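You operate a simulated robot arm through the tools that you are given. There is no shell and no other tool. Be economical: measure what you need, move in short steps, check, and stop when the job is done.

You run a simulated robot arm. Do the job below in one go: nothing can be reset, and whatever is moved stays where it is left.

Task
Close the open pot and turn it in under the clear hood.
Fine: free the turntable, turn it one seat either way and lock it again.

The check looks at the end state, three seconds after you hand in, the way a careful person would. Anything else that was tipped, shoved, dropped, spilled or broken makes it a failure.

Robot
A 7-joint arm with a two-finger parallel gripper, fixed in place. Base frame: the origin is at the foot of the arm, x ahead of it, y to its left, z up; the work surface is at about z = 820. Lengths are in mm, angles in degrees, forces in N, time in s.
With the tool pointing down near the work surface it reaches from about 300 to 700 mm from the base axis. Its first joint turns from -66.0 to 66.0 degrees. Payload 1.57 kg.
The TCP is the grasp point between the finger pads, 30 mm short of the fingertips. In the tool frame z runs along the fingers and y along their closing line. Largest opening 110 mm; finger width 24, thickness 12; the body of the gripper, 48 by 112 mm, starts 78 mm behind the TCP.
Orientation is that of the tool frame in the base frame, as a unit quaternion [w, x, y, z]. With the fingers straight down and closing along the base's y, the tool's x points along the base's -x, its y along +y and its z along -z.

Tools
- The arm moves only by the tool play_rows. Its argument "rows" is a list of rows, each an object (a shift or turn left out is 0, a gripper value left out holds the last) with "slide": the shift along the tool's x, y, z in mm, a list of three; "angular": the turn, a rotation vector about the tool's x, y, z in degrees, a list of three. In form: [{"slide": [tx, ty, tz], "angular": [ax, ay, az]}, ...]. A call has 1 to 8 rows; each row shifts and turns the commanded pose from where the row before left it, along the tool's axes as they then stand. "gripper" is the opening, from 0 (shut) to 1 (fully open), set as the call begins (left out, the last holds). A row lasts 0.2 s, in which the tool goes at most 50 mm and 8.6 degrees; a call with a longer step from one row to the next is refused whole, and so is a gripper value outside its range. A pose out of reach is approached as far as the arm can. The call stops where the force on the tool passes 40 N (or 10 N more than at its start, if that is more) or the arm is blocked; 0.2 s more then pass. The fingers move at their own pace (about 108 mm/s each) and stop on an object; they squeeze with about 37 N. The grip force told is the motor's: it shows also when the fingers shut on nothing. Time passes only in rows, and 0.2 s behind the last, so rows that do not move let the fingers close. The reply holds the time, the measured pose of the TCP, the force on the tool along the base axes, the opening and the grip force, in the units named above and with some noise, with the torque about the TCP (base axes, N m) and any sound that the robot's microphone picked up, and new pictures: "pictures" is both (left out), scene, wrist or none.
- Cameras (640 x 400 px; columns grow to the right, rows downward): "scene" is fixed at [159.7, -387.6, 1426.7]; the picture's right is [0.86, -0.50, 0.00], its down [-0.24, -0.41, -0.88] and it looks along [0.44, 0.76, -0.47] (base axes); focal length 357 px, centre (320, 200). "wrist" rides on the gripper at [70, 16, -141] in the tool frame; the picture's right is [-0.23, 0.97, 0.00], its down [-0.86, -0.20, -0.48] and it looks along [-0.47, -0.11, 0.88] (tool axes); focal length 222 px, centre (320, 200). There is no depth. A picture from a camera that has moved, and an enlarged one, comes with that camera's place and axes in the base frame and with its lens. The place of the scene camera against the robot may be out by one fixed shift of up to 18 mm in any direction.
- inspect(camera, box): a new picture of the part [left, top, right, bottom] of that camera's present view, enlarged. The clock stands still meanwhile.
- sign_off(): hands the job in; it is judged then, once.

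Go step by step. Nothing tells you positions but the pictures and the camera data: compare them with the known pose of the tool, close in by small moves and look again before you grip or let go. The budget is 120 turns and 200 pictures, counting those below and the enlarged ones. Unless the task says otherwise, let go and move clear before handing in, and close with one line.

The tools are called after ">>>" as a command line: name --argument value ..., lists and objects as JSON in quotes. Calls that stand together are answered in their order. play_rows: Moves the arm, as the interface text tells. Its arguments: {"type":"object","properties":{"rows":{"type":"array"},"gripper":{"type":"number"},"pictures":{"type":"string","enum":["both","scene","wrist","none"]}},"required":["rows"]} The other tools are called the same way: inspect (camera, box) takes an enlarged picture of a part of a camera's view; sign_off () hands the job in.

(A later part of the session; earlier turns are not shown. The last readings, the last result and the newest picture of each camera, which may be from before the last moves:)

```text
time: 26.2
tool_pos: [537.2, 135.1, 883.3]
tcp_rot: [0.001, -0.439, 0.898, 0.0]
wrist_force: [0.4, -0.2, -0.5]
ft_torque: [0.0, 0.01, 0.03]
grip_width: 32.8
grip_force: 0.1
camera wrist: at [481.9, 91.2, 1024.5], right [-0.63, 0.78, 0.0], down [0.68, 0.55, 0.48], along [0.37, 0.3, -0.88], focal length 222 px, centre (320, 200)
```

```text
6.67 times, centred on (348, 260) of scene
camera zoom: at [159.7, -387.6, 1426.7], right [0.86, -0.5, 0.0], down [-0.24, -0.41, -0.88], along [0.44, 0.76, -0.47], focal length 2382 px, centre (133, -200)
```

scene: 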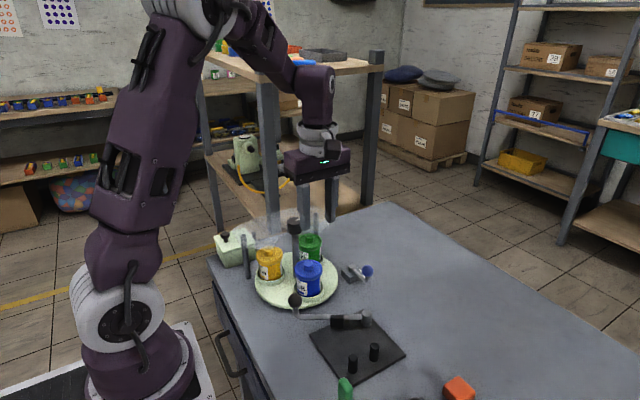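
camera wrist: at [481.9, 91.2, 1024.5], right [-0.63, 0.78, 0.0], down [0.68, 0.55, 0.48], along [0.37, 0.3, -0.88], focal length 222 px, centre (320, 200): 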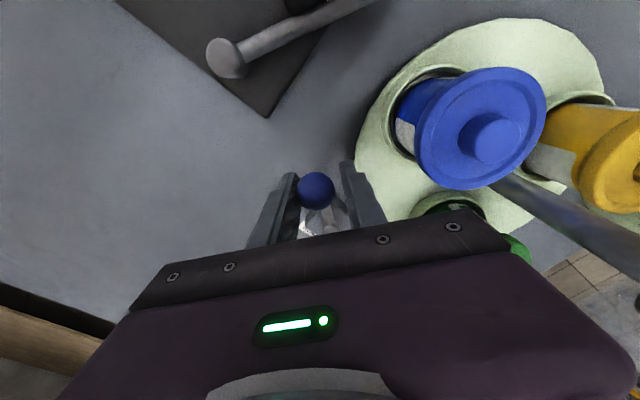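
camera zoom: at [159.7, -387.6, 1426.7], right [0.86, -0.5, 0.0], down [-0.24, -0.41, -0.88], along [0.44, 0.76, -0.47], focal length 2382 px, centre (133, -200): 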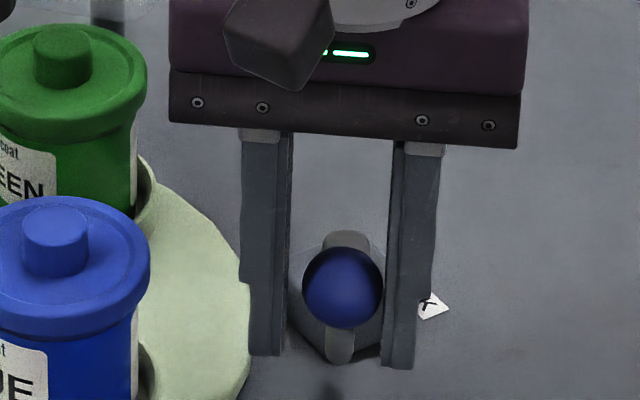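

>>> play_rows --rows '[{"slide": [-0.5, 7.8, 0], "angular": [0, 0, 8]}, {"slide": [-0.5, 7.8, 0], "angular": [0, 0, 8]}, {"slide": [-0.5, 7.8, 0], "angular": [0, 0, 8]}]' --pictures "wrist"

>>> inspect --camera "scene" --box '[300, 230, 396, 290]'

```text
time: 27.0
tool_pos: [523.8, 150.7, 884.7]
tcp_rot: [0.001, -0.241, 0.97, -0.001]
wrist_force: [14.2, -12.3, 1.1]
ft_torque: [-0.01, -0.08, 0.2]
grip_width: 49.2
grip_force: 9.4
camera wrist: at [453.8, 133.9, 1025.9], right [-0.26, 0.97, 0.0], down [0.85, 0.23, 0.48], along [0.47, 0.12, -0.88], focal length 222 px, centre (320, 200)
```

wrist: 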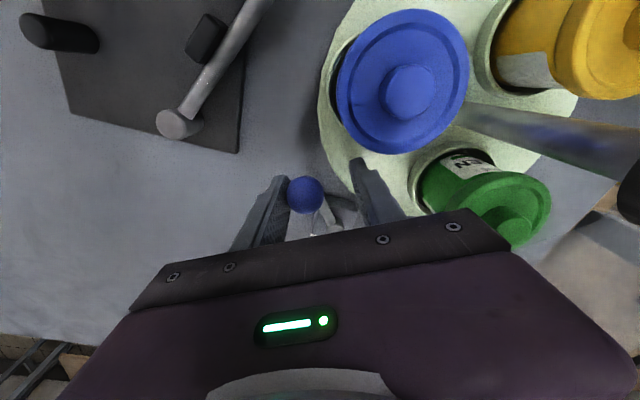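

```text
6.67 times, centred on (348, 260) of scene
camera zoom: at [160.0, -388.0, 1426.6], right [0.86, -0.5, 0.0], down [-0.24, -0.41, -0.88], along [0.44, 0.76, -0.47], focal length 2382 px, centre (133, -200)
```

zoom: 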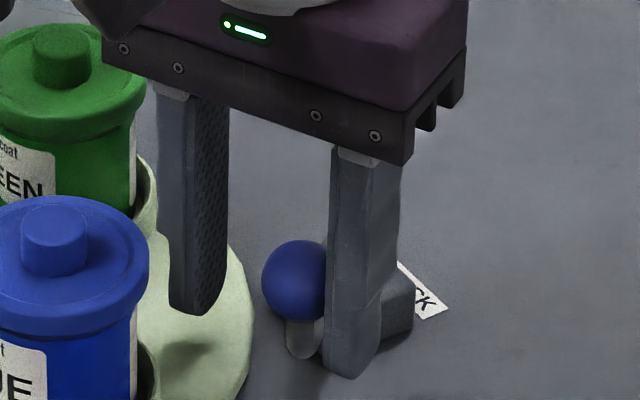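

The lever has reached a stop at about 45°. I'll back off, rise, and look.

>>> play_rows --rows '[{"slide": [0, -8, 0]}, {"slide": [0, -4, 0]}, {}]' --gripper 0.5 --pictures "none"

>>> play_rows --rows '[{"slide": [0, 0, -20]}, {"slide": [0, 0, -45]}, {"slide": [0, 0, -45]}, {"slide": [0, 0, -45]}, {"slide": [0, 0, -20]}, {}]' --pictures "both"

>>> inspect --camera "wrist" --box '[240, 60, 560, 260]'

>>> inspect --camera "scene" --box '[240, 200, 400, 300]'

```text
time: 27.8
tool_pos: [528.8, 142.3, 884.3]
tcp_rot: [0.0, -0.244, 0.97, 0.0]
wrist_force: [-0.5, -0.2, -0.5]
ft_torque: [0.0, 0.0, 0.02]
grip_width: 55.0
grip_force: 0.1
```

```text
time: 29.2
tool_pos: [528.0, 143.5, 1058.2]
tcp_rot: [0.0, -0.243, 0.97, 0.0]
wrist_force: [-1.0, 0.5, -0.1]
ft_torque: [-0.01, 0.01, 0.0]
grip_width: 54.9
grip_force: 0.0
camera wrist: at [459.2, 124.7, 1199.1], right [-0.26, 0.97, 0.0], down [0.85, 0.23, 0.48], along [0.46, 0.12, -0.88], focal length 222 px, centre (320, 200)
```

scene: 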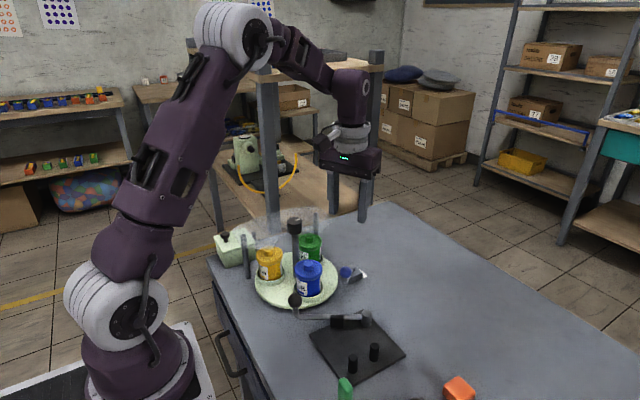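
wrist: 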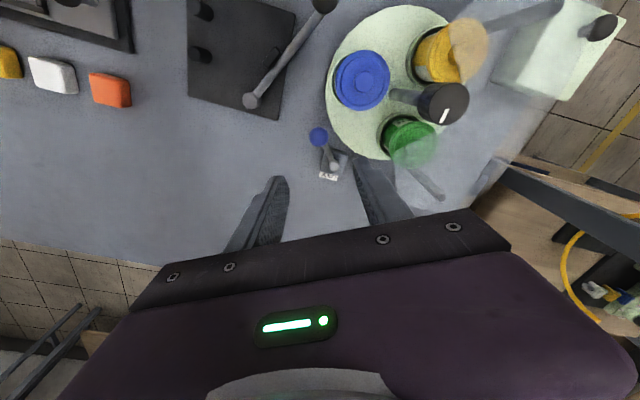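

```text
2.00 times, centred on (400, 160) of wrist
camera zoom: at [459.2, 124.7, 1199.1], right [-0.26, 0.97, 0.0], down [0.85, 0.23, 0.48], along [0.46, 0.12, -0.88], focal length 444 px, centre (160, 280)
```

zoom: 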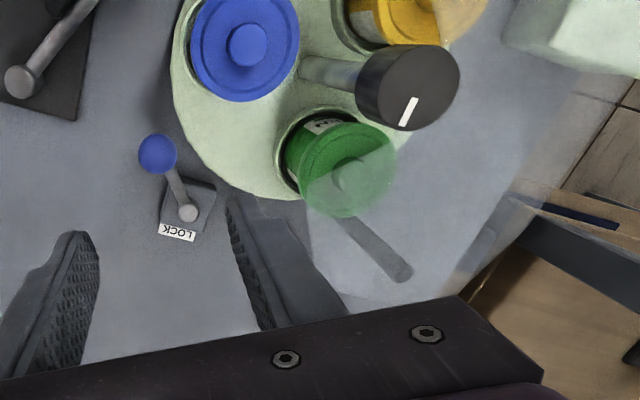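

```text
4.00 times, centred on (320, 250) of scene
camera zoom: at [159.7, -387.6, 1426.7], right [0.86, -0.5, 0.0], down [-0.24, -0.41, -0.88], along [0.44, 0.76, -0.47], focal length 1429 px, centre (320, 0)
```

zoom: 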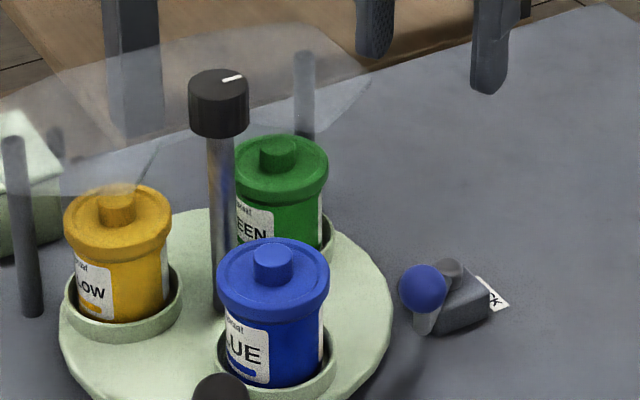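

The lever is now at its other stop, outside the disc's sweep. I need the knob's height and the hood's edges, so I'll enlarge those.

>>> inspect --camera "scene" --box '[200, 190, 360, 290]'

>>> inspect --camera "wrist" --box '[360, 0, 520, 210]'

```text
4.00 times, centred on (280, 240) of scene
camera zoom: at [159.7, -387.6, 1426.7], right [0.86, -0.5, 0.0], down [-0.24, -0.41, -0.88], along [0.44, 0.76, -0.47], focal length 1429 px, centre (480, 40)
```

zoom: 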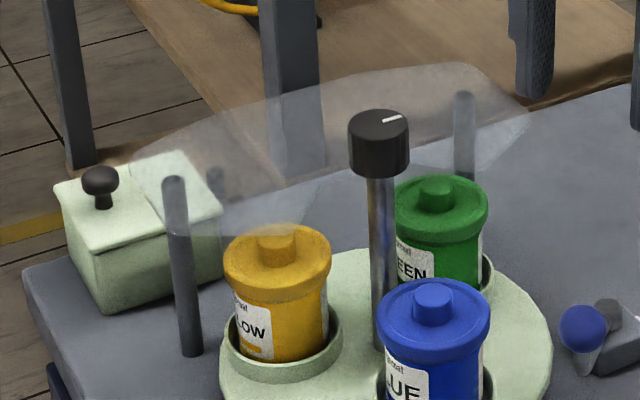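

```text
1.90 times, centred on (440, 105) of wrist
camera zoom: at [459.2, 124.7, 1199.1], right [-0.26, 0.97, 0.0], down [0.85, 0.23, 0.48], along [0.46, 0.12, -0.88], focal length 423 px, centre (91, 381)
```

zoom: 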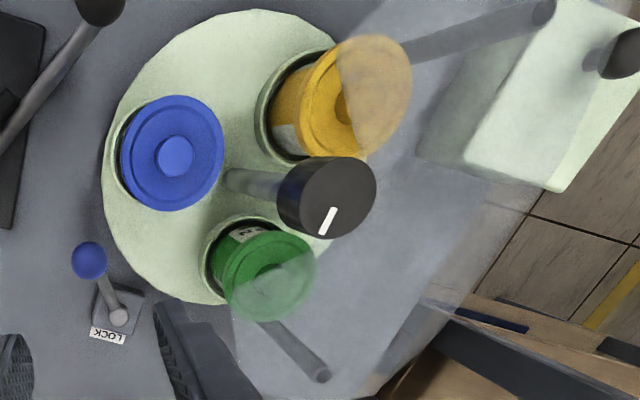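

The hood is a flat sheet at z≈955. The knob spans about 973–1006 and is roughly 34 mm in diameter at about (443,230). I'll turn to yaw −60° and move above it, leaving room for a +120° turn.

>>> play_rows --rows '[{"angular": [0, 0, -8]}, {"angular": [0, 0, -8]}, {"angular": [0, 0, -8]}, {"angular": [0, 0, -8]}, {"slide": [-11, 39, 0]}, {"slide": [-11, 39, 0]}, {"slide": [-10.4, 38.9, 0]}, {}]' --pictures "wrist"

>>> inspect --camera "wrist" --box '[240, 110, 400, 210]'

>>> inspect --camera "scene" --box '[240, 170, 368, 250]'

```text
time: 31.0
tool_pos: [441.7, 229.7, 1059.5]
tcp_rot: [0.0, -0.501, 0.865, 0.0]
wrist_force: [-0.1, 0.4, -0.8]
ft_torque: [0.0, 0.01, -0.02]
grip_width: 54.9
grip_force: 0.2
camera wrist: at [391.9, 178.3, 1200.9], right [-0.73, 0.68, 0.0], down [0.6, 0.64, 0.48], along [0.33, 0.35, -0.88], focal length 222 px, centre (320, 200)
```

wrist: 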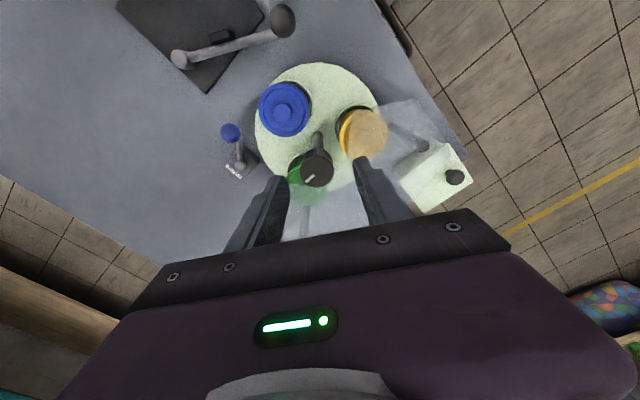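

```text
4.00 times, centred on (320, 160) of wrist
camera zoom: at [391.9, 178.3, 1200.9], right [-0.73, 0.68, 0.0], down [0.6, 0.64, 0.48], along [0.33, 0.35, -0.88], focal length 888 px, centre (320, 360)
```

zoom: 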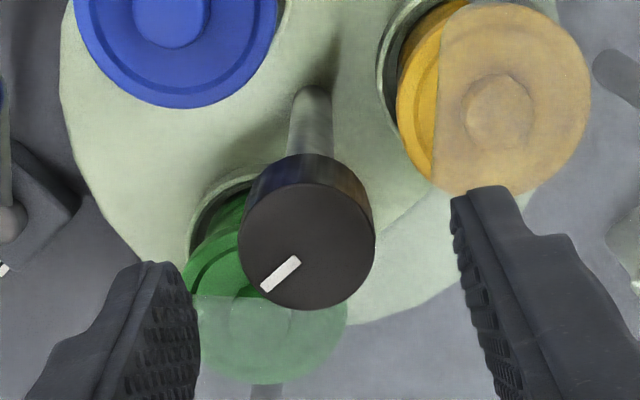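

```text
5.00 times, centred on (304, 210) of scene
camera zoom: at [159.7, -387.6, 1426.7], right [0.86, -0.5, 0.0], down [-0.24, -0.41, -0.88], along [0.44, 0.76, -0.47], focal length 1787 px, centre (400, 150)
```

zoom: 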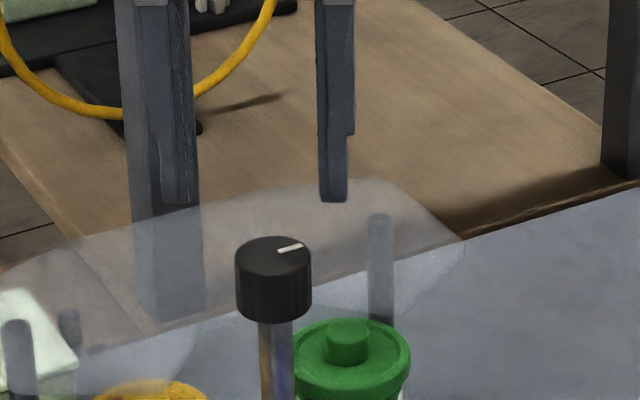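

Knob axis is at about (446,231.7). I'll correct and lower so the tips reach z≈978, well above the hood sheet.

>>> play_rows --rows '[{"slide": [-4.1, -3.2, 15]}, {"slide": [0, 0, 15]}, {"slide": [0, 0, 10]}, {}]' --pictures "none"

>>> inspect --camera "wrist" --box '[240, 110, 400, 210]'

>>> inspect --camera "scene" --box '[240, 190, 368, 270]'

```text
time: 32.0
tool_pos: [447.4, 230.7, 1018.5]
tcp_rot: [0.0, -0.501, 0.865, 0.0]
wrist_force: [-0.1, -0.1, 0.6]
ft_torque: [0.01, 0.02, -0.02]
grip_width: 55.0
grip_force: 0.2
```

```text
4.00 times, centred on (320, 160) of wrist
camera zoom: at [399.0, 178.9, 1159.5], right [-0.73, 0.68, 0.0], down [0.6, 0.64, 0.48], along [0.33, 0.35, -0.88], focal length 888 px, centre (320, 360)
```

zoom: 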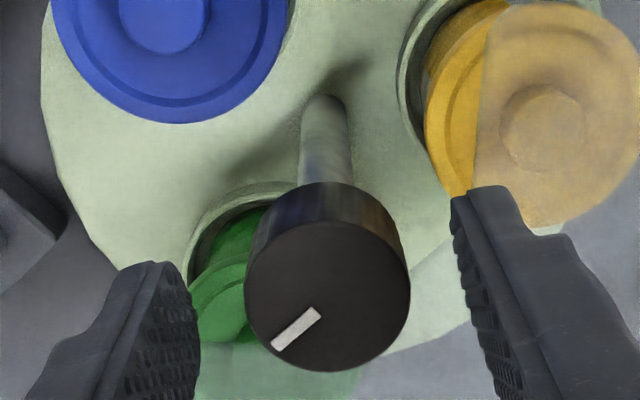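

```text
5.00 times, centred on (304, 230) of scene
camera zoom: at [159.7, -387.6, 1426.7], right [0.86, -0.5, 0.0], down [-0.24, -0.41, -0.88], along [0.44, 0.76, -0.47], focal length 1787 px, centre (400, 50)
```

zoom: 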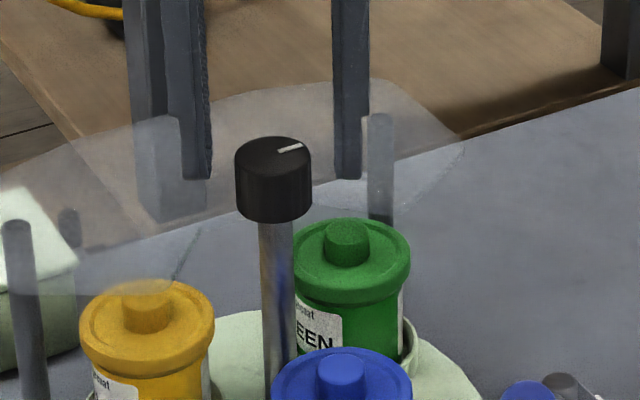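

By comparing the fingertips with the knob, its top is at about 1000 and its bottom at about 973, centred within 1–2 mm. I'll lower 13 mm and grip.

>>> play_rows --rows '[{"slide": [0, 0, 7]}, {"slide": [0, 0, 5]}, {}]' --pictures "none"

>>> play_rows --rows '[{}, {}, {}]' --gripper 0.0 --pictures "none"

>>> inspect --camera "scene" --box '[240, 200, 368, 280]'

>>> inspect --camera "wrist" --box '[240, 110, 400, 210]'

```text
time: 32.8
tool_pos: [448.1, 231.5, 1006.5]
tcp_rot: [0.0, -0.501, 0.865, 0.0]
wrist_force: [-0.3, 0.5, -0.4]
ft_torque: [0.0, 0.0, -0.02]
grip_width: 55.0
grip_force: 0.1
```

```text
time: 33.6
tool_pos: [449.0, 232.8, 1006.9]
tcp_rot: [0.001, -0.502, 0.865, 0.0]
wrist_force: [-2.3, 1.4, -0.8]
ft_torque: [0.02, 0.01, -0.01]
grip_width: 33.5
grip_force: 41.5
```

```text
5.00 times, centred on (304, 240) of scene
camera zoom: at [159.6, -387.6, 1426.7], right [0.86, -0.5, 0.0], down [-0.24, -0.41, -0.88], along [0.44, 0.76, -0.47], focal length 1787 px, centre (400, 0)
```

zoom: 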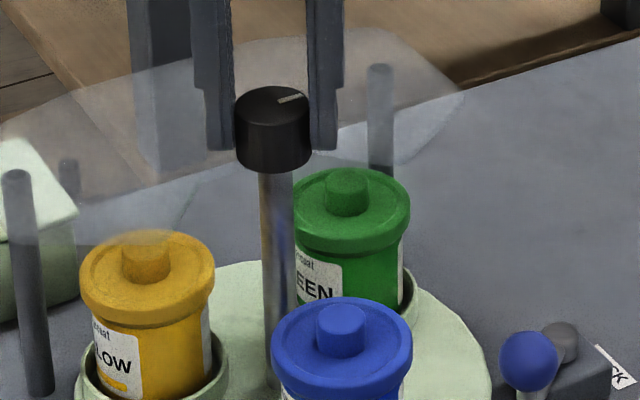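

```text
4.00 times, centred on (320, 160) of wrist
camera zoom: at [399.1, 180.1, 1147.9], right [-0.73, 0.68, 0.0], down [0.6, 0.64, 0.48], along [0.33, 0.35, -0.88], focal length 888 px, centre (320, 360)
```

zoom: 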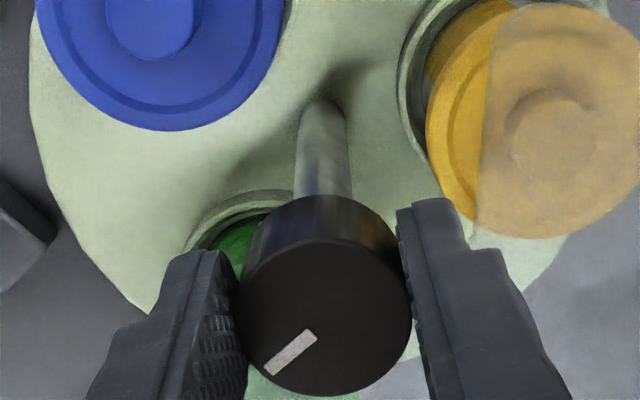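

Gripped at 33.5 mm. I'll test with a small turn.

>>> play_rows --rows '[{"angular": [0, 0, 3]}, {"angular": [0, 0, 3]}, {"angular": [0, 0, 3]}]' --pictures "wrist"

>>> inspect --camera "scene" --box '[240, 200, 368, 280]'

```text
time: 34.4
tool_pos: [448.0, 232.1, 1007.5]
tcp_rot: [-0.001, -0.433, 0.902, 0.001]
wrist_force: [-1.8, 8.7, -11.9]
ft_torque: [-0.2, 0.39, 0.03]
grip_width: 33.4
grip_force: 41.2
camera wrist: at [391.2, 188.6, 1148.0], right [-0.62, 0.79, 0.0], down [0.69, 0.54, 0.48], along [0.38, 0.3, -0.88], focal length 222 px, centre (320, 200)
```

wrist: 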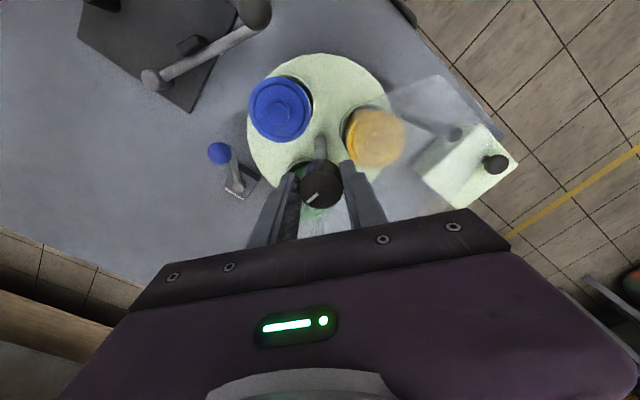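

```text
5.00 times, centred on (304, 240) of scene
camera zoom: at [159.8, -387.3, 1426.8], right [0.86, -0.5, 0.0], down [-0.24, -0.41, -0.88], along [0.44, 0.76, -0.47], focal length 1787 px, centre (400, 0)
```

zoom: 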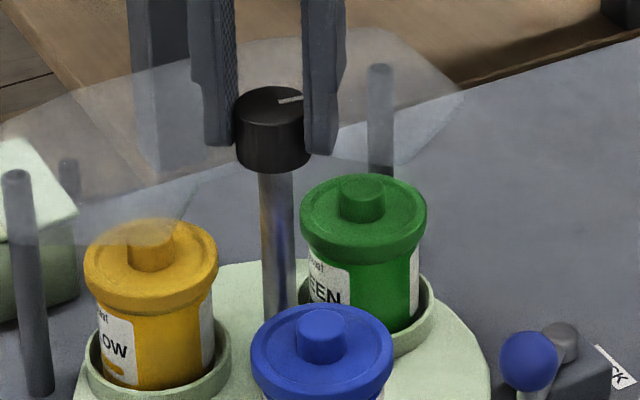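

The turntable turns with the knob, so it's free. I'll continue slowly.

>>> play_rows --rows '[{"angular": [0, 0, 5]}, {"angular": [0, 0, 5]}, {"angular": [0, 0, 5]}, {"angular": [0, 0, 5]}, {"angular": [0, 0, 5]}, {"angular": [0, 0, 5]}, {"angular": [0, 0, 5]}, {"angular": [0, 0, 5]}]' --pictures "scene"

```text
time: 35.9
tool_pos: [446.5, 233.6, 1008.9]
tcp_rot: [-0.001, -0.186, 0.983, 0.003]
wrist_force: [-0.4, 5.9, -4.6]
ft_torque: [-0.03, -0.22, 0.03]
grip_width: 33.3
grip_force: 40.8
stopped in row 7: the force on the tool passed its limit at 40 N (the readings are from after the stop); the commanded pose is now the measured one
```

scene: 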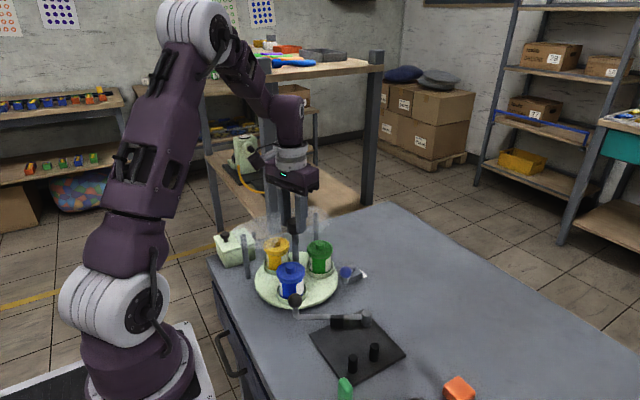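

>>> inspect --camera "scene" --box '[230, 200, 390, 300]'

>>> inspect --camera "wrist" --box '[200, 50, 440, 210]'

```text
4.00 times, centred on (310, 250) of scene
camera zoom: at [159.7, -387.5, 1426.8], right [0.86, -0.5, 0.0], down [-0.24, -0.41, -0.88], along [0.44, 0.76, -0.47], focal length 1429 px, centre (360, 0)
```

zoom: 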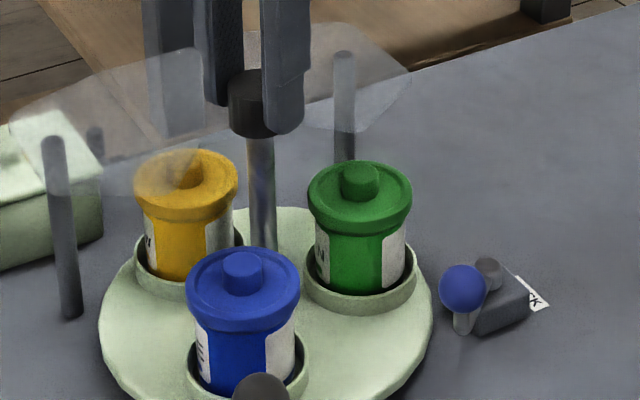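

```text
2.50 times, centred on (320, 130) of wrist
camera zoom: at [375.5, 223.1, 1148.2], right [-0.14, 0.99, 0.0], down [0.87, 0.12, 0.48], along [0.47, 0.07, -0.88], focal length 555 px, centre (320, 375)
```

zoom: 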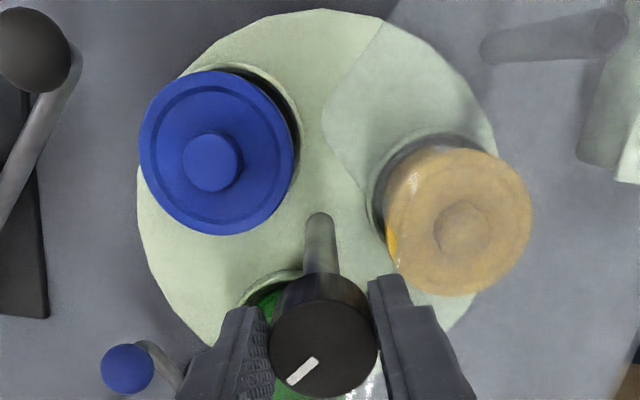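

Nothing is touching; the force came from a slight axis misalignment. I'll continue in smaller steps from the reset pose.

>>> play_rows --rows '[{"angular": [0, 0, 4]}, {"angular": [0, 0, 4]}, {"angular": [0, 0, 4]}, {}]' --pictures "none"

>>> play_rows --rows '[{"angular": [0, 0, 4]}, {"angular": [0, 0, 4]}, {"angular": [0, 0, 4]}, {}]' --pictures "none"

```text
time: 36.9
tool_pos: [445.7, 234.5, 1007.4]
tcp_rot: [-0.001, -0.081, 0.997, 0.003]
wrist_force: [-6.0, 20.6, -8.3]
ft_torque: [0.34, -0.31, 0.06]
grip_width: 33.0
grip_force: 41.0
```

```text
time: 37.9
tool_pos: [446.5, 234.2, 1005.9]
tcp_rot: [-0.001, 0.023, 1.0, 0.002]
wrist_force: [-2.9, 36.5, -12.5]
ft_torque: [0.24, -0.12, 0.14]
grip_width: 33.4
grip_force: 40.9
```

Side force is building (36 N), so I'll release and re-centre on the knob before going on.

>>> play_rows --rows '[{}, {}]' --gripper 0.5 --pictures "wrist"

>>> inspect --camera "wrist" --box '[240, 110, 400, 210]'

```text
time: 38.5
tool_pos: [447.0, 232.3, 1007.0]
tcp_rot: [-0.001, 0.023, 1.0, 0.001]
wrist_force: [0.0, 0.6, 0.1]
ft_torque: [-0.03, 0.01, 0.02]
grip_width: 55.0
grip_force: 0.0
camera wrist: at [377.8, 251.6, 1148.6], right [0.27, 0.96, 0.0], down [0.85, -0.24, 0.48], along [0.46, -0.13, -0.88], focal length 222 px, centre (320, 200)
```

wrist: 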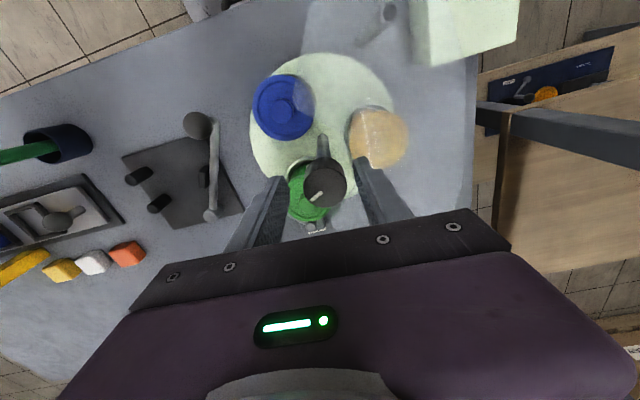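

```text
4.00 times, centred on (320, 160) of wrist
camera zoom: at [377.8, 251.6, 1148.6], right [0.27, 0.96, 0.0], down [0.85, -0.24, 0.48], along [0.46, -0.13, -0.88], focal length 888 px, centre (320, 360)
```

zoom: 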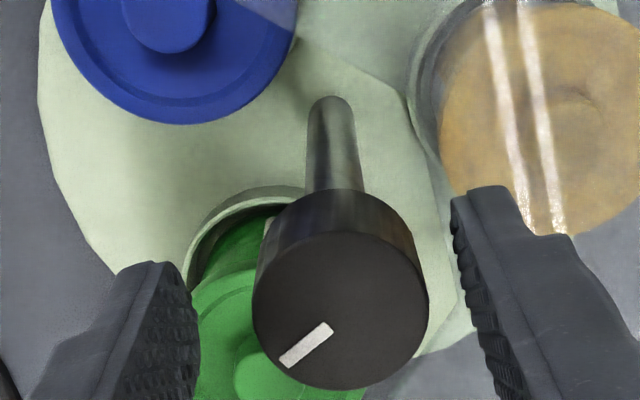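

The knob axis is actually at about (444.5,236). I'll shift onto it and regrip.

>>> play_rows --rows '[{"slide": [2.6, 3.6, 0]}, {}]' --pictures "none"

>>> play_rows --rows '[{}, {}, {}]' --gripper 0.0 --pictures "none"

>>> play_rows --rows '[{"angular": [0, 0, 4]}, {"angular": [0, 0, 4]}, {"angular": [0, 0, 4]}, {"angular": [0, 0, 4]}, {}]' --pictures "wrist"

```text
time: 39.0
tool_pos: [444.6, 236.7, 1007.7]
tcp_rot: [-0.001, 0.023, 1.0, 0.002]
wrist_force: [0.1, 0.5, 0.0]
ft_torque: [-0.01, 0.02, 0.0]
grip_width: 54.9
grip_force: 0.1
```

```text
time: 39.9
tool_pos: [444.6, 235.2, 1008.1]
tcp_rot: [-0.002, 0.023, 1.0, 0.0]
wrist_force: [-1.0, -10.4, 2.1]
ft_torque: [-0.46, 0.04, -0.06]
grip_width: 33.5
grip_force: 41.8
```

```text
time: 41.0
tool_pos: [443.8, 237.6, 1007.1]
tcp_rot: [-0.002, 0.163, 0.987, 0.002]
wrist_force: [5.3, 0.3, -18.8]
ft_torque: [-0.1, -0.25, -0.03]
grip_width: 33.4
grip_force: 41.2
camera wrist: at [383.3, 274.5, 1148.6], right [0.53, 0.85, 0.0], down [0.75, -0.47, 0.48], along [0.4, -0.25, -0.88], focal length 222 px, centre (320, 200)
```

wrist: 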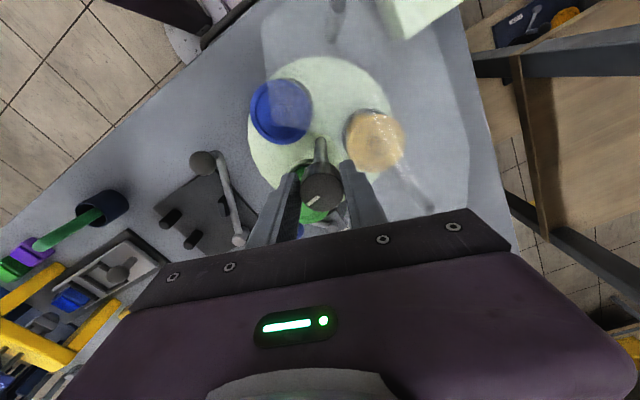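

Forces are low now, and the blue pot is moving under the hood. About 41° remain.

>>> play_rows --rows '[{"angular": [0, 0, 4]}, {"angular": [0, 0, 4]}, {"angular": [0, 0, 4]}, {"angular": [0, 0, 4]}, {"angular": [0, 0, 4]}, {}]' --pictures "none"

>>> play_rows --rows '[{"angular": [0, 0, 4]}, {"angular": [0, 0, 4]}, {"angular": [0, 0, 4]}, {"angular": [0, 0, 4]}, {}]' --pictures "both"

```text
time: 42.5
tool_pos: [445.8, 238.2, 1006.9]
tcp_rot: [-0.001, 0.331, 0.944, 0.003]
wrist_force: [8.4, 21.4, -4.6]
ft_torque: [0.43, 0.1, 0.11]
grip_width: 33.7
grip_force: 41.3
```

```text
time: 43.2
tool_pos: [447.2, 239.5, 1006.2]
tcp_rot: [0.001, 0.419, 0.908, 0.005]
wrist_force: [7.3, 7.4, -9.8]
ft_torque: [-0.45, 0.0, 0.08]
grip_width: 33.3
grip_force: 41.1
stopped in row 3: the force on the tool passed its limit at 41 N (the readings are from after the stop); the commanded pose is now the measured one
camera wrist: at [411.9, 301.9, 1148.9], right [0.89, 0.46, 0.01], down [0.4, -0.79, 0.47], along [0.22, -0.42, -0.88], focal length 222 px, centre (320, 200)
```

scene: 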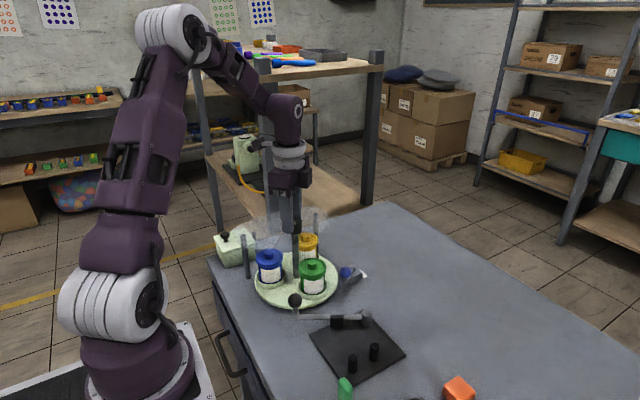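
wrist: 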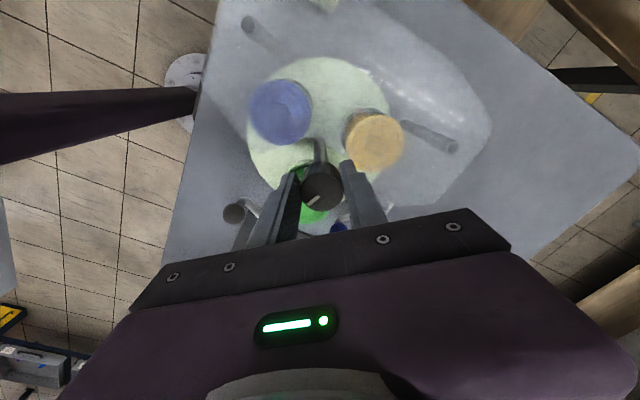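

Rotated about 109.5°; about 10.5° to go. I'll continue gently.

>>> play_rows --rows '[{"angular": [0, 0, 3.5]}, {"angular": [0, 0, 3.5]}, {"angular": [0, 0, 3]}, {}]' --pictures "scene"

>>> inspect --camera "scene" --box '[200, 200, 440, 350]'

```text
time: 44.2
tool_pos: [446.3, 239.7, 1007.2]
tcp_rot: [0.001, 0.498, 0.867, 0.007]
wrist_force: [20.8, 17.4, -28.5]
ft_torque: [0.1, 0.32, 0.13]
grip_width: 33.7
grip_force: 41.2
```

scene: 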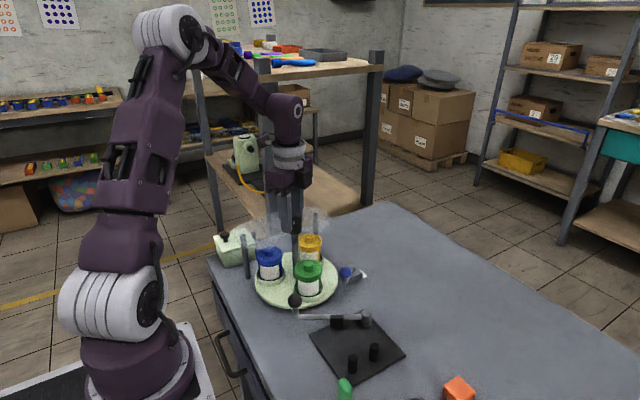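

```text
2.67 times, centred on (320, 275) of scene
camera zoom: at [160.7, -386.9, 1426.8], right [0.86, -0.5, 0.0], down [-0.24, -0.41, -0.88], along [0.44, 0.76, -0.47], focal length 953 px, centre (320, 0)
```

zoom: 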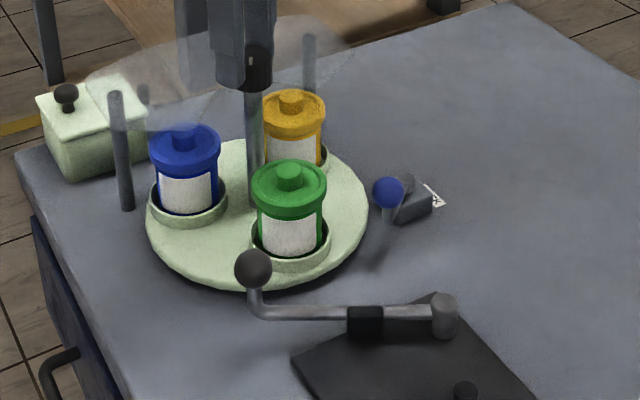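

The seats match their starting picture positions exactly: blue in yellow's place, green in front. I'll release the knob and rise.

>>> play_rows --rows '[{}, {}, {"slide": [0, 0, -20]}, {"slide": [0, 0, -30]}, {"slide": [0, 0, -30]}, {}]' --gripper 0.5 --pictures "wrist"

>>> inspect --camera "scene" --box '[200, 200, 440, 350]'

```text
time: 45.6
tool_pos: [443.1, 238.4, 1089.6]
tcp_rot: [0.0, 0.497, 0.868, 0.005]
wrist_force: [-0.9, 0.6, 0.3]
ft_torque: [-0.03, 0.0, -0.03]
grip_width: 55.0
grip_force: 0.1
camera wrist: at [420.1, 304.7, 1231.9], right [0.96, 0.3, 0.01], down [0.26, -0.84, 0.47], along [0.15, -0.45, -0.88], focal length 222 px, centre (320, 200)
```

wrist: 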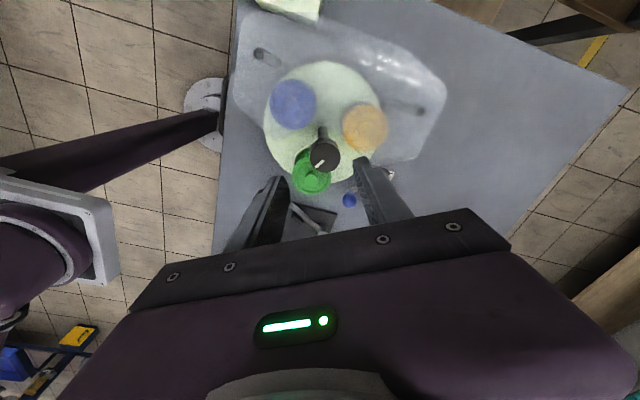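

```text
2.67 times, centred on (320, 275) of scene
camera zoom: at [159.7, -387.6, 1426.7], right [0.86, -0.5, 0.0], down [-0.24, -0.41, -0.88], along [0.44, 0.76, -0.47], focal length 953 px, centre (320, 0)
```

zoom: 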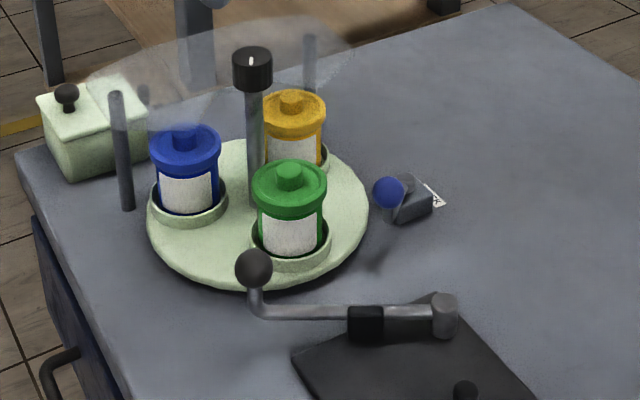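

Everything is standing and indexed. Now back to the lock lever: turn to yaw −45° and go over its ball at about (535,142).

>>> play_rows --rows '[{"angular": [0, 0, -8.1]}, {"angular": [0, 0, -8.1]}, {"angular": [0, 0, -8.1]}, {"angular": [0, 0, -8.1]}, {"angular": [0, 0, -8.1]}, {"angular": [0, 0, -8.1]}, {"angular": [0, 0, -8.1]}, {"angular": [0, 0, -8.1]}]' --pictures "none"

>>> play_rows --rows '[{"angular": [0, 0, -8.1]}, {"angular": [0, 0, -8.1]}, {"angular": [0, 0, -8.1]}, {"angular": [0, 0, -8.1]}, {"slide": [1, -45, 0], "angular": [0, 0, -7.5]}, {"slide": [1, -45, 20]}, {"slide": [1, -43, 40]}, {}]' --pictures "wrist"

>>> inspect --camera "wrist" --box '[240, 110, 400, 210]'

```text
time: 47.5
tool_pos: [445.2, 237.3, 1088.4]
tcp_rot: [0.003, -0.046, 0.999, 0.005]
wrist_force: [1.0, -0.6, 0.3]
ft_torque: [-0.02, 0.02, 0.01]
grip_width: 54.8
grip_force: 0.1
```

```text
refused: row 7 steps farther than a row can; nothing moved
```

```text
4.00 times, centred on (320, 160) of wrist
camera zoom: at [373.0, 246.3, 1228.6], right [0.14, 0.99, 0.01], down [0.87, -0.12, 0.48], along [0.48, -0.06, -0.88], focal length 888 px, centre (320, 360)
```

zoom: 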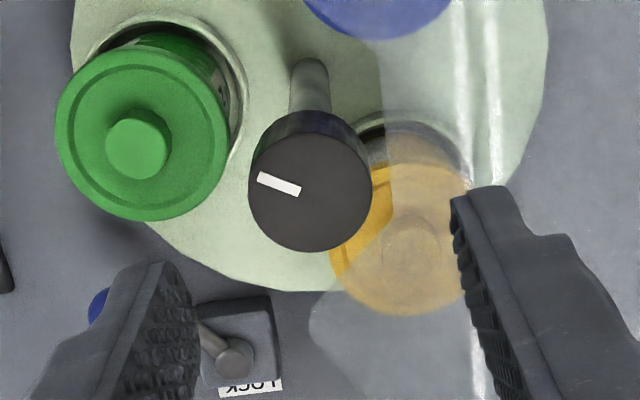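

>>> play_rows --rows '[{"angular": [0, 0, -8]}, {"angular": [0, 0, -8]}, {"angular": [0, 0, -8]}, {"angular": [0, 0, -8]}, {"slide": [1, -40, 0], "angular": [0, 0, -7.7]}, {"slide": [1, -45, 15]}, {"slide": [1, -45, 20]}, {}]' --pictures "wrist"

>>> inspect --camera "wrist" --box '[240, 110, 400, 210]'

```text
time: 49.2
tool_pos: [533.6, 141.5, 1050.0]
tcp_rot: [0.006, -0.382, 0.924, 0.003]
wrist_force: [0.2, 0.6, -0.2]
ft_torque: [-0.06, 0.0, 0.01]
grip_width: 54.8
grip_force: 0.1
camera wrist: at [470.5, 102.3, 1191.6], right [-0.53, 0.85, 0.01], down [0.74, 0.46, 0.49], along [0.41, 0.26, -0.87], focal length 222 px, centre (320, 200)
```

wrist: 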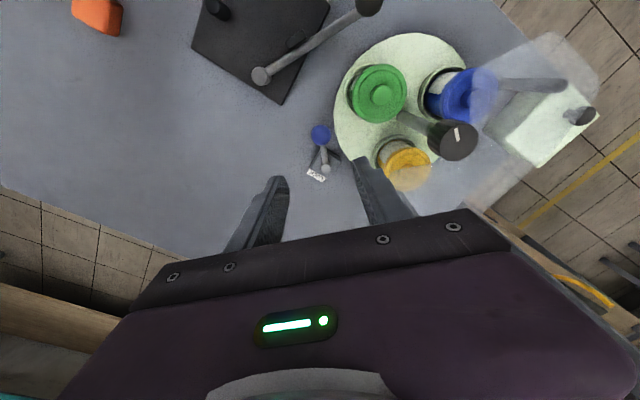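

```text
4.00 times, centred on (320, 160) of wrist
camera zoom: at [470.5, 102.3, 1191.6], right [-0.53, 0.85, 0.01], down [0.74, 0.46, 0.49], along [0.41, 0.26, -0.87], focal length 888 px, centre (320, 360)
```

zoom: 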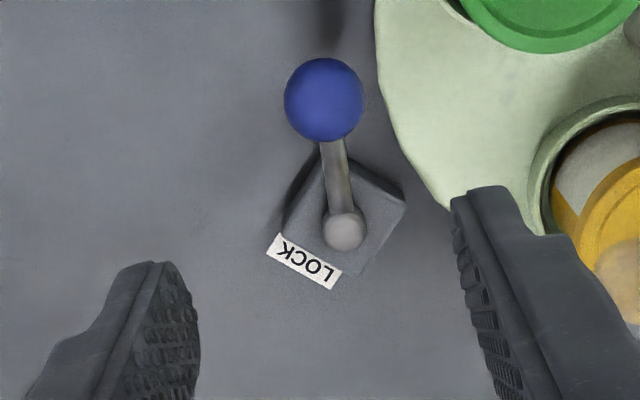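

The ball is centred between the fingers. I'll go down around it with a narrower opening.

>>> play_rows --rows '[{"slide": [0, 0, 45]}, {"slide": [0, 0, 45]}, {"slide": [0, 0, 40]}, {"slide": [0, 0, 20]}, {}]' --gripper 0.42 --pictures "wrist"

>>> inspect --camera "scene" --box '[290, 230, 386, 290]'

```text
time: 50.5
tool_pos: [533.1, 141.4, 901.6]
tcp_rot: [0.005, -0.381, 0.924, 0.004]
wrist_force: [0.5, 0.8, 0.6]
ft_torque: [-0.01, 0.0, 0.01]
grip_width: 46.4
grip_force: 0.0
camera wrist: at [470.5, 102.4, 1042.4], right [-0.53, 0.85, 0.01], down [0.74, 0.46, 0.49], along [0.41, 0.26, -0.87], focal length 222 px, centre (320, 200)
```

wrist: 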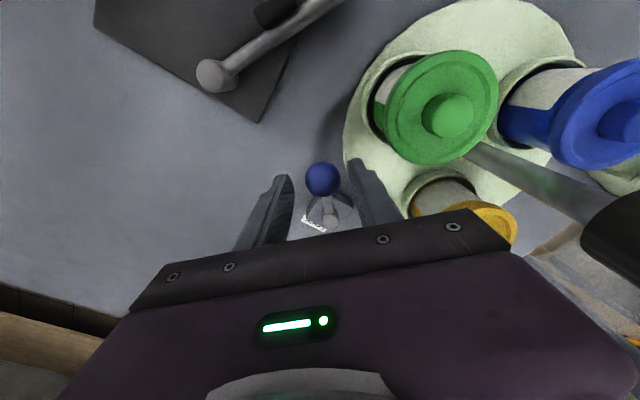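

```text
6.67 times, centred on (338, 260) of scene
camera zoom: at [159.7, -387.6, 1426.7], right [0.86, -0.5, 0.0], down [-0.24, -0.41, -0.88], along [0.44, 0.76, -0.47], focal length 2382 px, centre (200, -200)
```

zoom: 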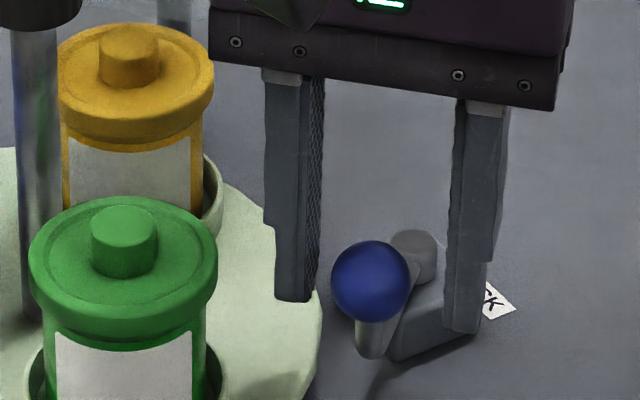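

>>> play_rows --rows '[{"slide": [0, 0, 17]}, {}]' --pictures "none"

>>> play_rows --rows '[{}, {"slide": [-0.5, -7.8, 0], "angular": [0, 0, -8]}, {"slide": [-0.5, -7.8, 0], "angular": [0, 0, -8]}, {"slide": [-0.5, -7.8, 0], "angular": [0, 0, -8]}, {"slide": [-0.5, -7.8, 0], "angular": [0, 0, -8]}]' --gripper 0.3 --pictures "wrist"

```text
time: 51.0
tool_pos: [531.6, 140.7, 885.8]
tcp_rot: [0.004, -0.382, 0.924, 0.004]
wrist_force: [-0.3, 0.0, 0.0]
ft_torque: [-0.03, -0.01, 0.0]
grip_width: 46.2
grip_force: 0.1
```

```text
time: 52.2
tool_pos: [559.1, 127.2, 885.6]
tcp_rot: [0.004, -0.622, 0.783, 0.003]
wrist_force: [-0.3, 1.1, 0.4]
ft_torque: [-0.02, -0.01, -0.01]
grip_width: 33.1
grip_force: 0.1
camera wrist: at [526.3, 62.0, 1026.0], right [-0.9, 0.44, 0.0], down [0.38, 0.78, 0.49], along [0.21, 0.44, -0.87], focal length 222 px, centre (320, 200)
```

wrist: 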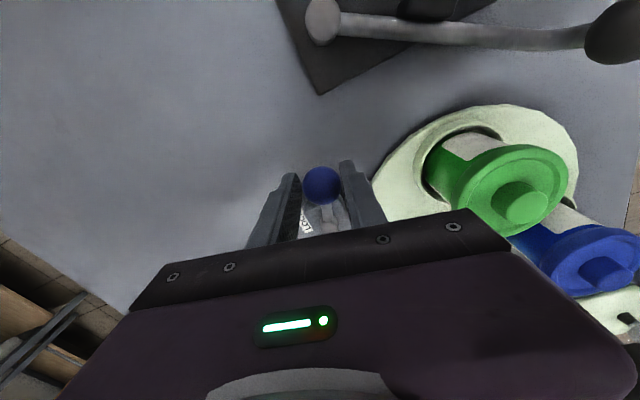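

>>> play_rows --rows '[{"slide": [-0.5, -7.8, 0], "angular": [0, 0, -8]}, {"slide": [0, -7, 0], "angular": [0, 0, -4]}, {"slide": [0, -4, 0]}, {"slide": [0, -3, 0]}, {"slide": [0, -3, 0]}]' --pictures "wrist"

>>> inspect --camera "scene" --box '[320, 230, 416, 290]'

```text
time: 53.5
tool_pos: [583.8, 125.6, 884.1]
tcp_rot: [0.004, -0.7, 0.714, 0.002]
wrist_force: [-10.5, -0.4, 3.1]
ft_torque: [-0.07, 0.05, -0.03]
grip_width: 42.1
grip_force: 4.7
camera wrist: at [564.1, 55.2, 1025.5], right [-0.97, 0.25, 0.0], down [0.21, 0.85, 0.49], along [0.12, 0.47, -0.87], focal length 222 px, centre (320, 200)
```

wrist: 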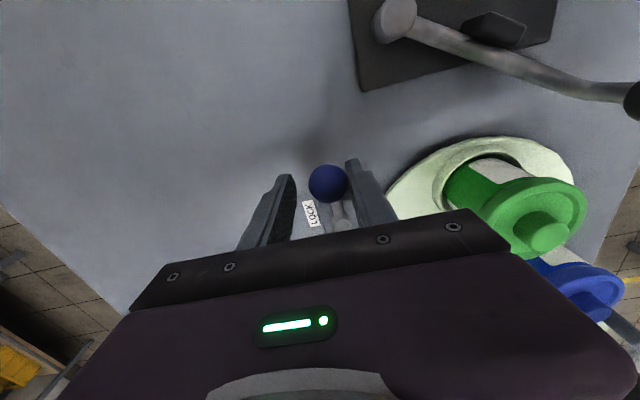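

```text
6.67 times, centred on (368, 260) of scene
camera zoom: at [159.3, -387.6, 1426.8], right [0.86, -0.5, 0.0], down [-0.24, -0.41, -0.88], along [0.44, 0.76, -0.47], focal length 2382 px, centre (0, -200)
```

zoom: 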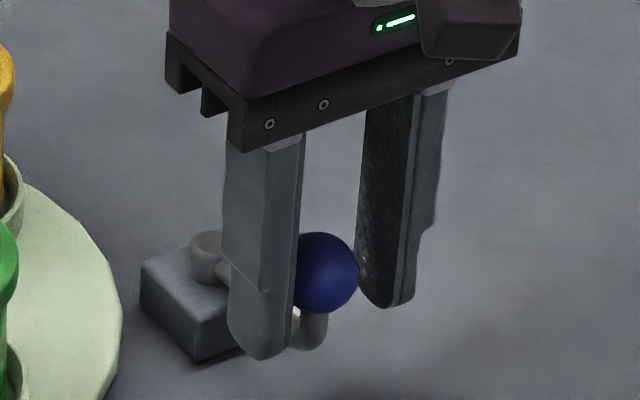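

The lever is back against its original stop. I'll centre, open and rise.

>>> play_rows --rows '[{"slide": [0, 5, 0]}, {"slide": [0, 3, 0]}, {}]' --gripper 0.5 --pictures "none"

>>> play_rows --rows '[{"slide": [0, 0, -20]}, {"slide": [0, 0, -45]}, {"slide": [0, 0, -45]}, {"slide": [0, 0, -45]}, {"slide": [0, 0, -20]}, {}]' --pictures "both"

>>> inspect --camera "scene" --box '[200, 200, 440, 350]'

>>> inspect --camera "scene" --box '[330, 250, 394, 290]'

```text
time: 54.2
tool_pos: [574.9, 124.1, 884.8]
tcp_rot: [0.005, -0.701, 0.714, 0.001]
wrist_force: [-0.1, -0.2, -0.2]
ft_torque: [-0.01, -0.02, -0.01]
grip_width: 55.0
grip_force: 0.0
```

```text
time: 55.6
tool_pos: [573.7, 121.8, 1061.4]
tcp_rot: [0.005, -0.7, 0.714, 0.001]
wrist_force: [-0.7, 0.2, 0.0]
ft_torque: [-0.02, 0.03, -0.01]
grip_width: 54.9
grip_force: 0.0
camera wrist: at [555.2, 52.9, 1200.4], right [-0.97, 0.25, 0.0], down [0.21, 0.85, 0.49], along [0.12, 0.47, -0.87], focal length 222 px, centre (320, 200)
```

scene: 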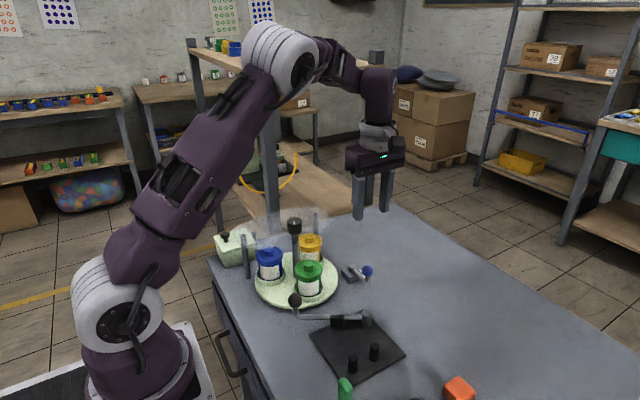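
wrist: 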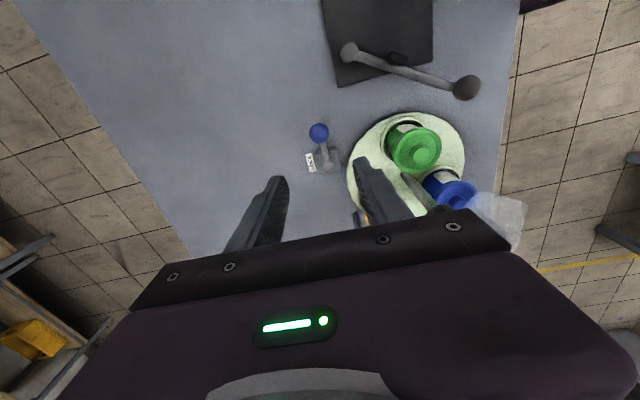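

```text
2.67 times, centred on (320, 275) of scene
camera zoom: at [159.7, -387.6, 1426.7], right [0.86, -0.5, 0.0], down [-0.24, -0.41, -0.88], along [0.44, 0.76, -0.47], focal length 953 px, centre (320, 0)
```

zoom: 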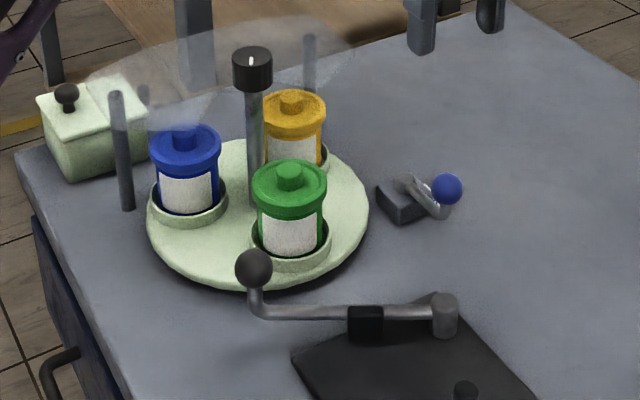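

```text
10.00 times, centred on (362, 270) of scene
camera zoom: at [159.7, -387.6, 1426.7], right [0.86, -0.5, 0.0], down [-0.24, -0.41, -0.88], along [0.44, 0.76, -0.47], focal length 3574 px, centre (-100, -500)
```

zoom: 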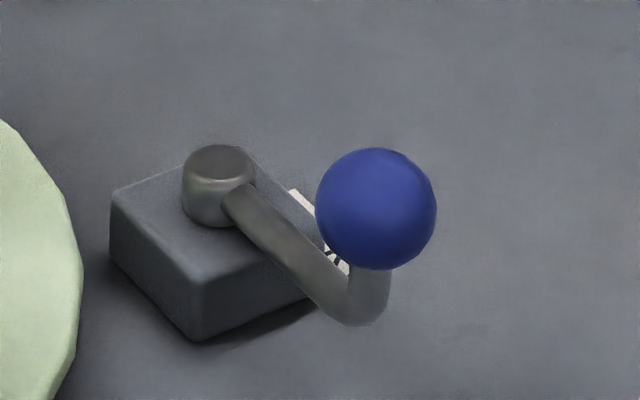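

The lever's position matches the start exactly and the seats are indexed. To be sure it's locked, I'll do a gentle twist test on the knob.

>>> play_rows --rows '[{"slide": [-29, 32.5, 0]}, {"slide": [-29, 32.5, 0]}, {"slide": [-28, 32.5, 0]}, {"slide": [-28, 32, 0]}, {}]' --pictures "none"

>>> inspect --camera "wrist" --box '[240, 110, 400, 210]'

```text
time: 56.9
tool_pos: [445.0, 239.4, 1058.5]
tcp_rot: [0.005, -0.7, 0.714, 0.002]
wrist_force: [0.3, 0.0, 0.1]
ft_torque: [0.03, 0.0, 0.05]
grip_width: 55.2
grip_force: 0.1
```

```text
4.00 times, centred on (320, 160) of wrist
camera zoom: at [426.9, 169.7, 1199.2], right [-0.97, 0.25, 0.0], down [0.21, 0.85, 0.49], along [0.12, 0.47, -0.87], focal length 888 px, centre (320, 360)
```

zoom: 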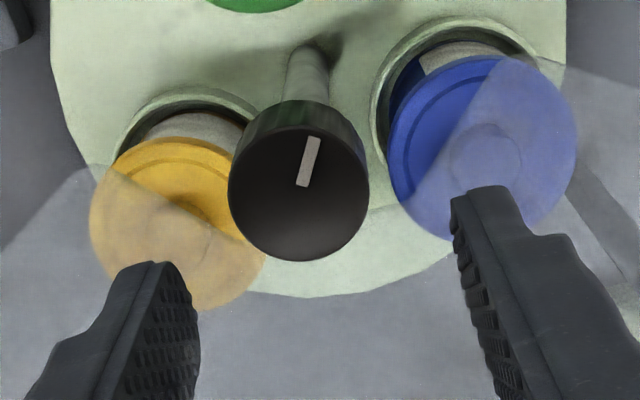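

>>> play_rows --rows '[{"slide": [4, -1.5, 15]}, {"slide": [0, 0, 18]}, {"slide": [0, 0, 18]}, {}]' --pictures "none"

>>> inspect --camera "wrist" --box '[240, 110, 400, 210]'

```text
time: 57.9
tool_pos: [448.0, 235.8, 1010.0]
tcp_rot: [0.005, -0.7, 0.714, 0.002]
wrist_force: [0.1, 0.2, -0.4]
ft_torque: [0.02, -0.01, 0.02]
grip_width: 55.1
grip_force: 0.1
```

```text
4.00 times, centred on (320, 160) of wrist
camera zoom: at [429.2, 166.5, 1150.2], right [-0.97, 0.25, 0.0], down [0.21, 0.85, 0.49], along [0.12, 0.47, -0.87], focal length 888 px, centre (320, 360)
```

zoom: 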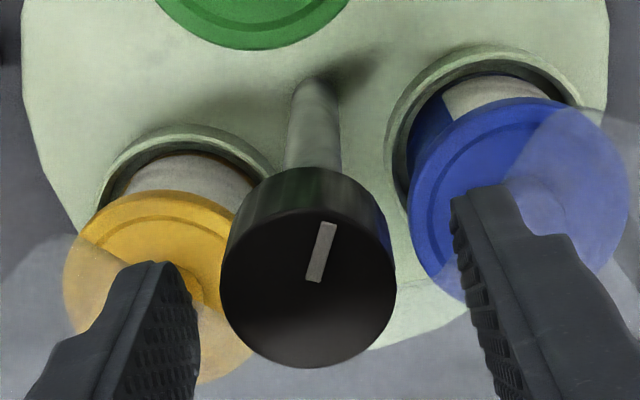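

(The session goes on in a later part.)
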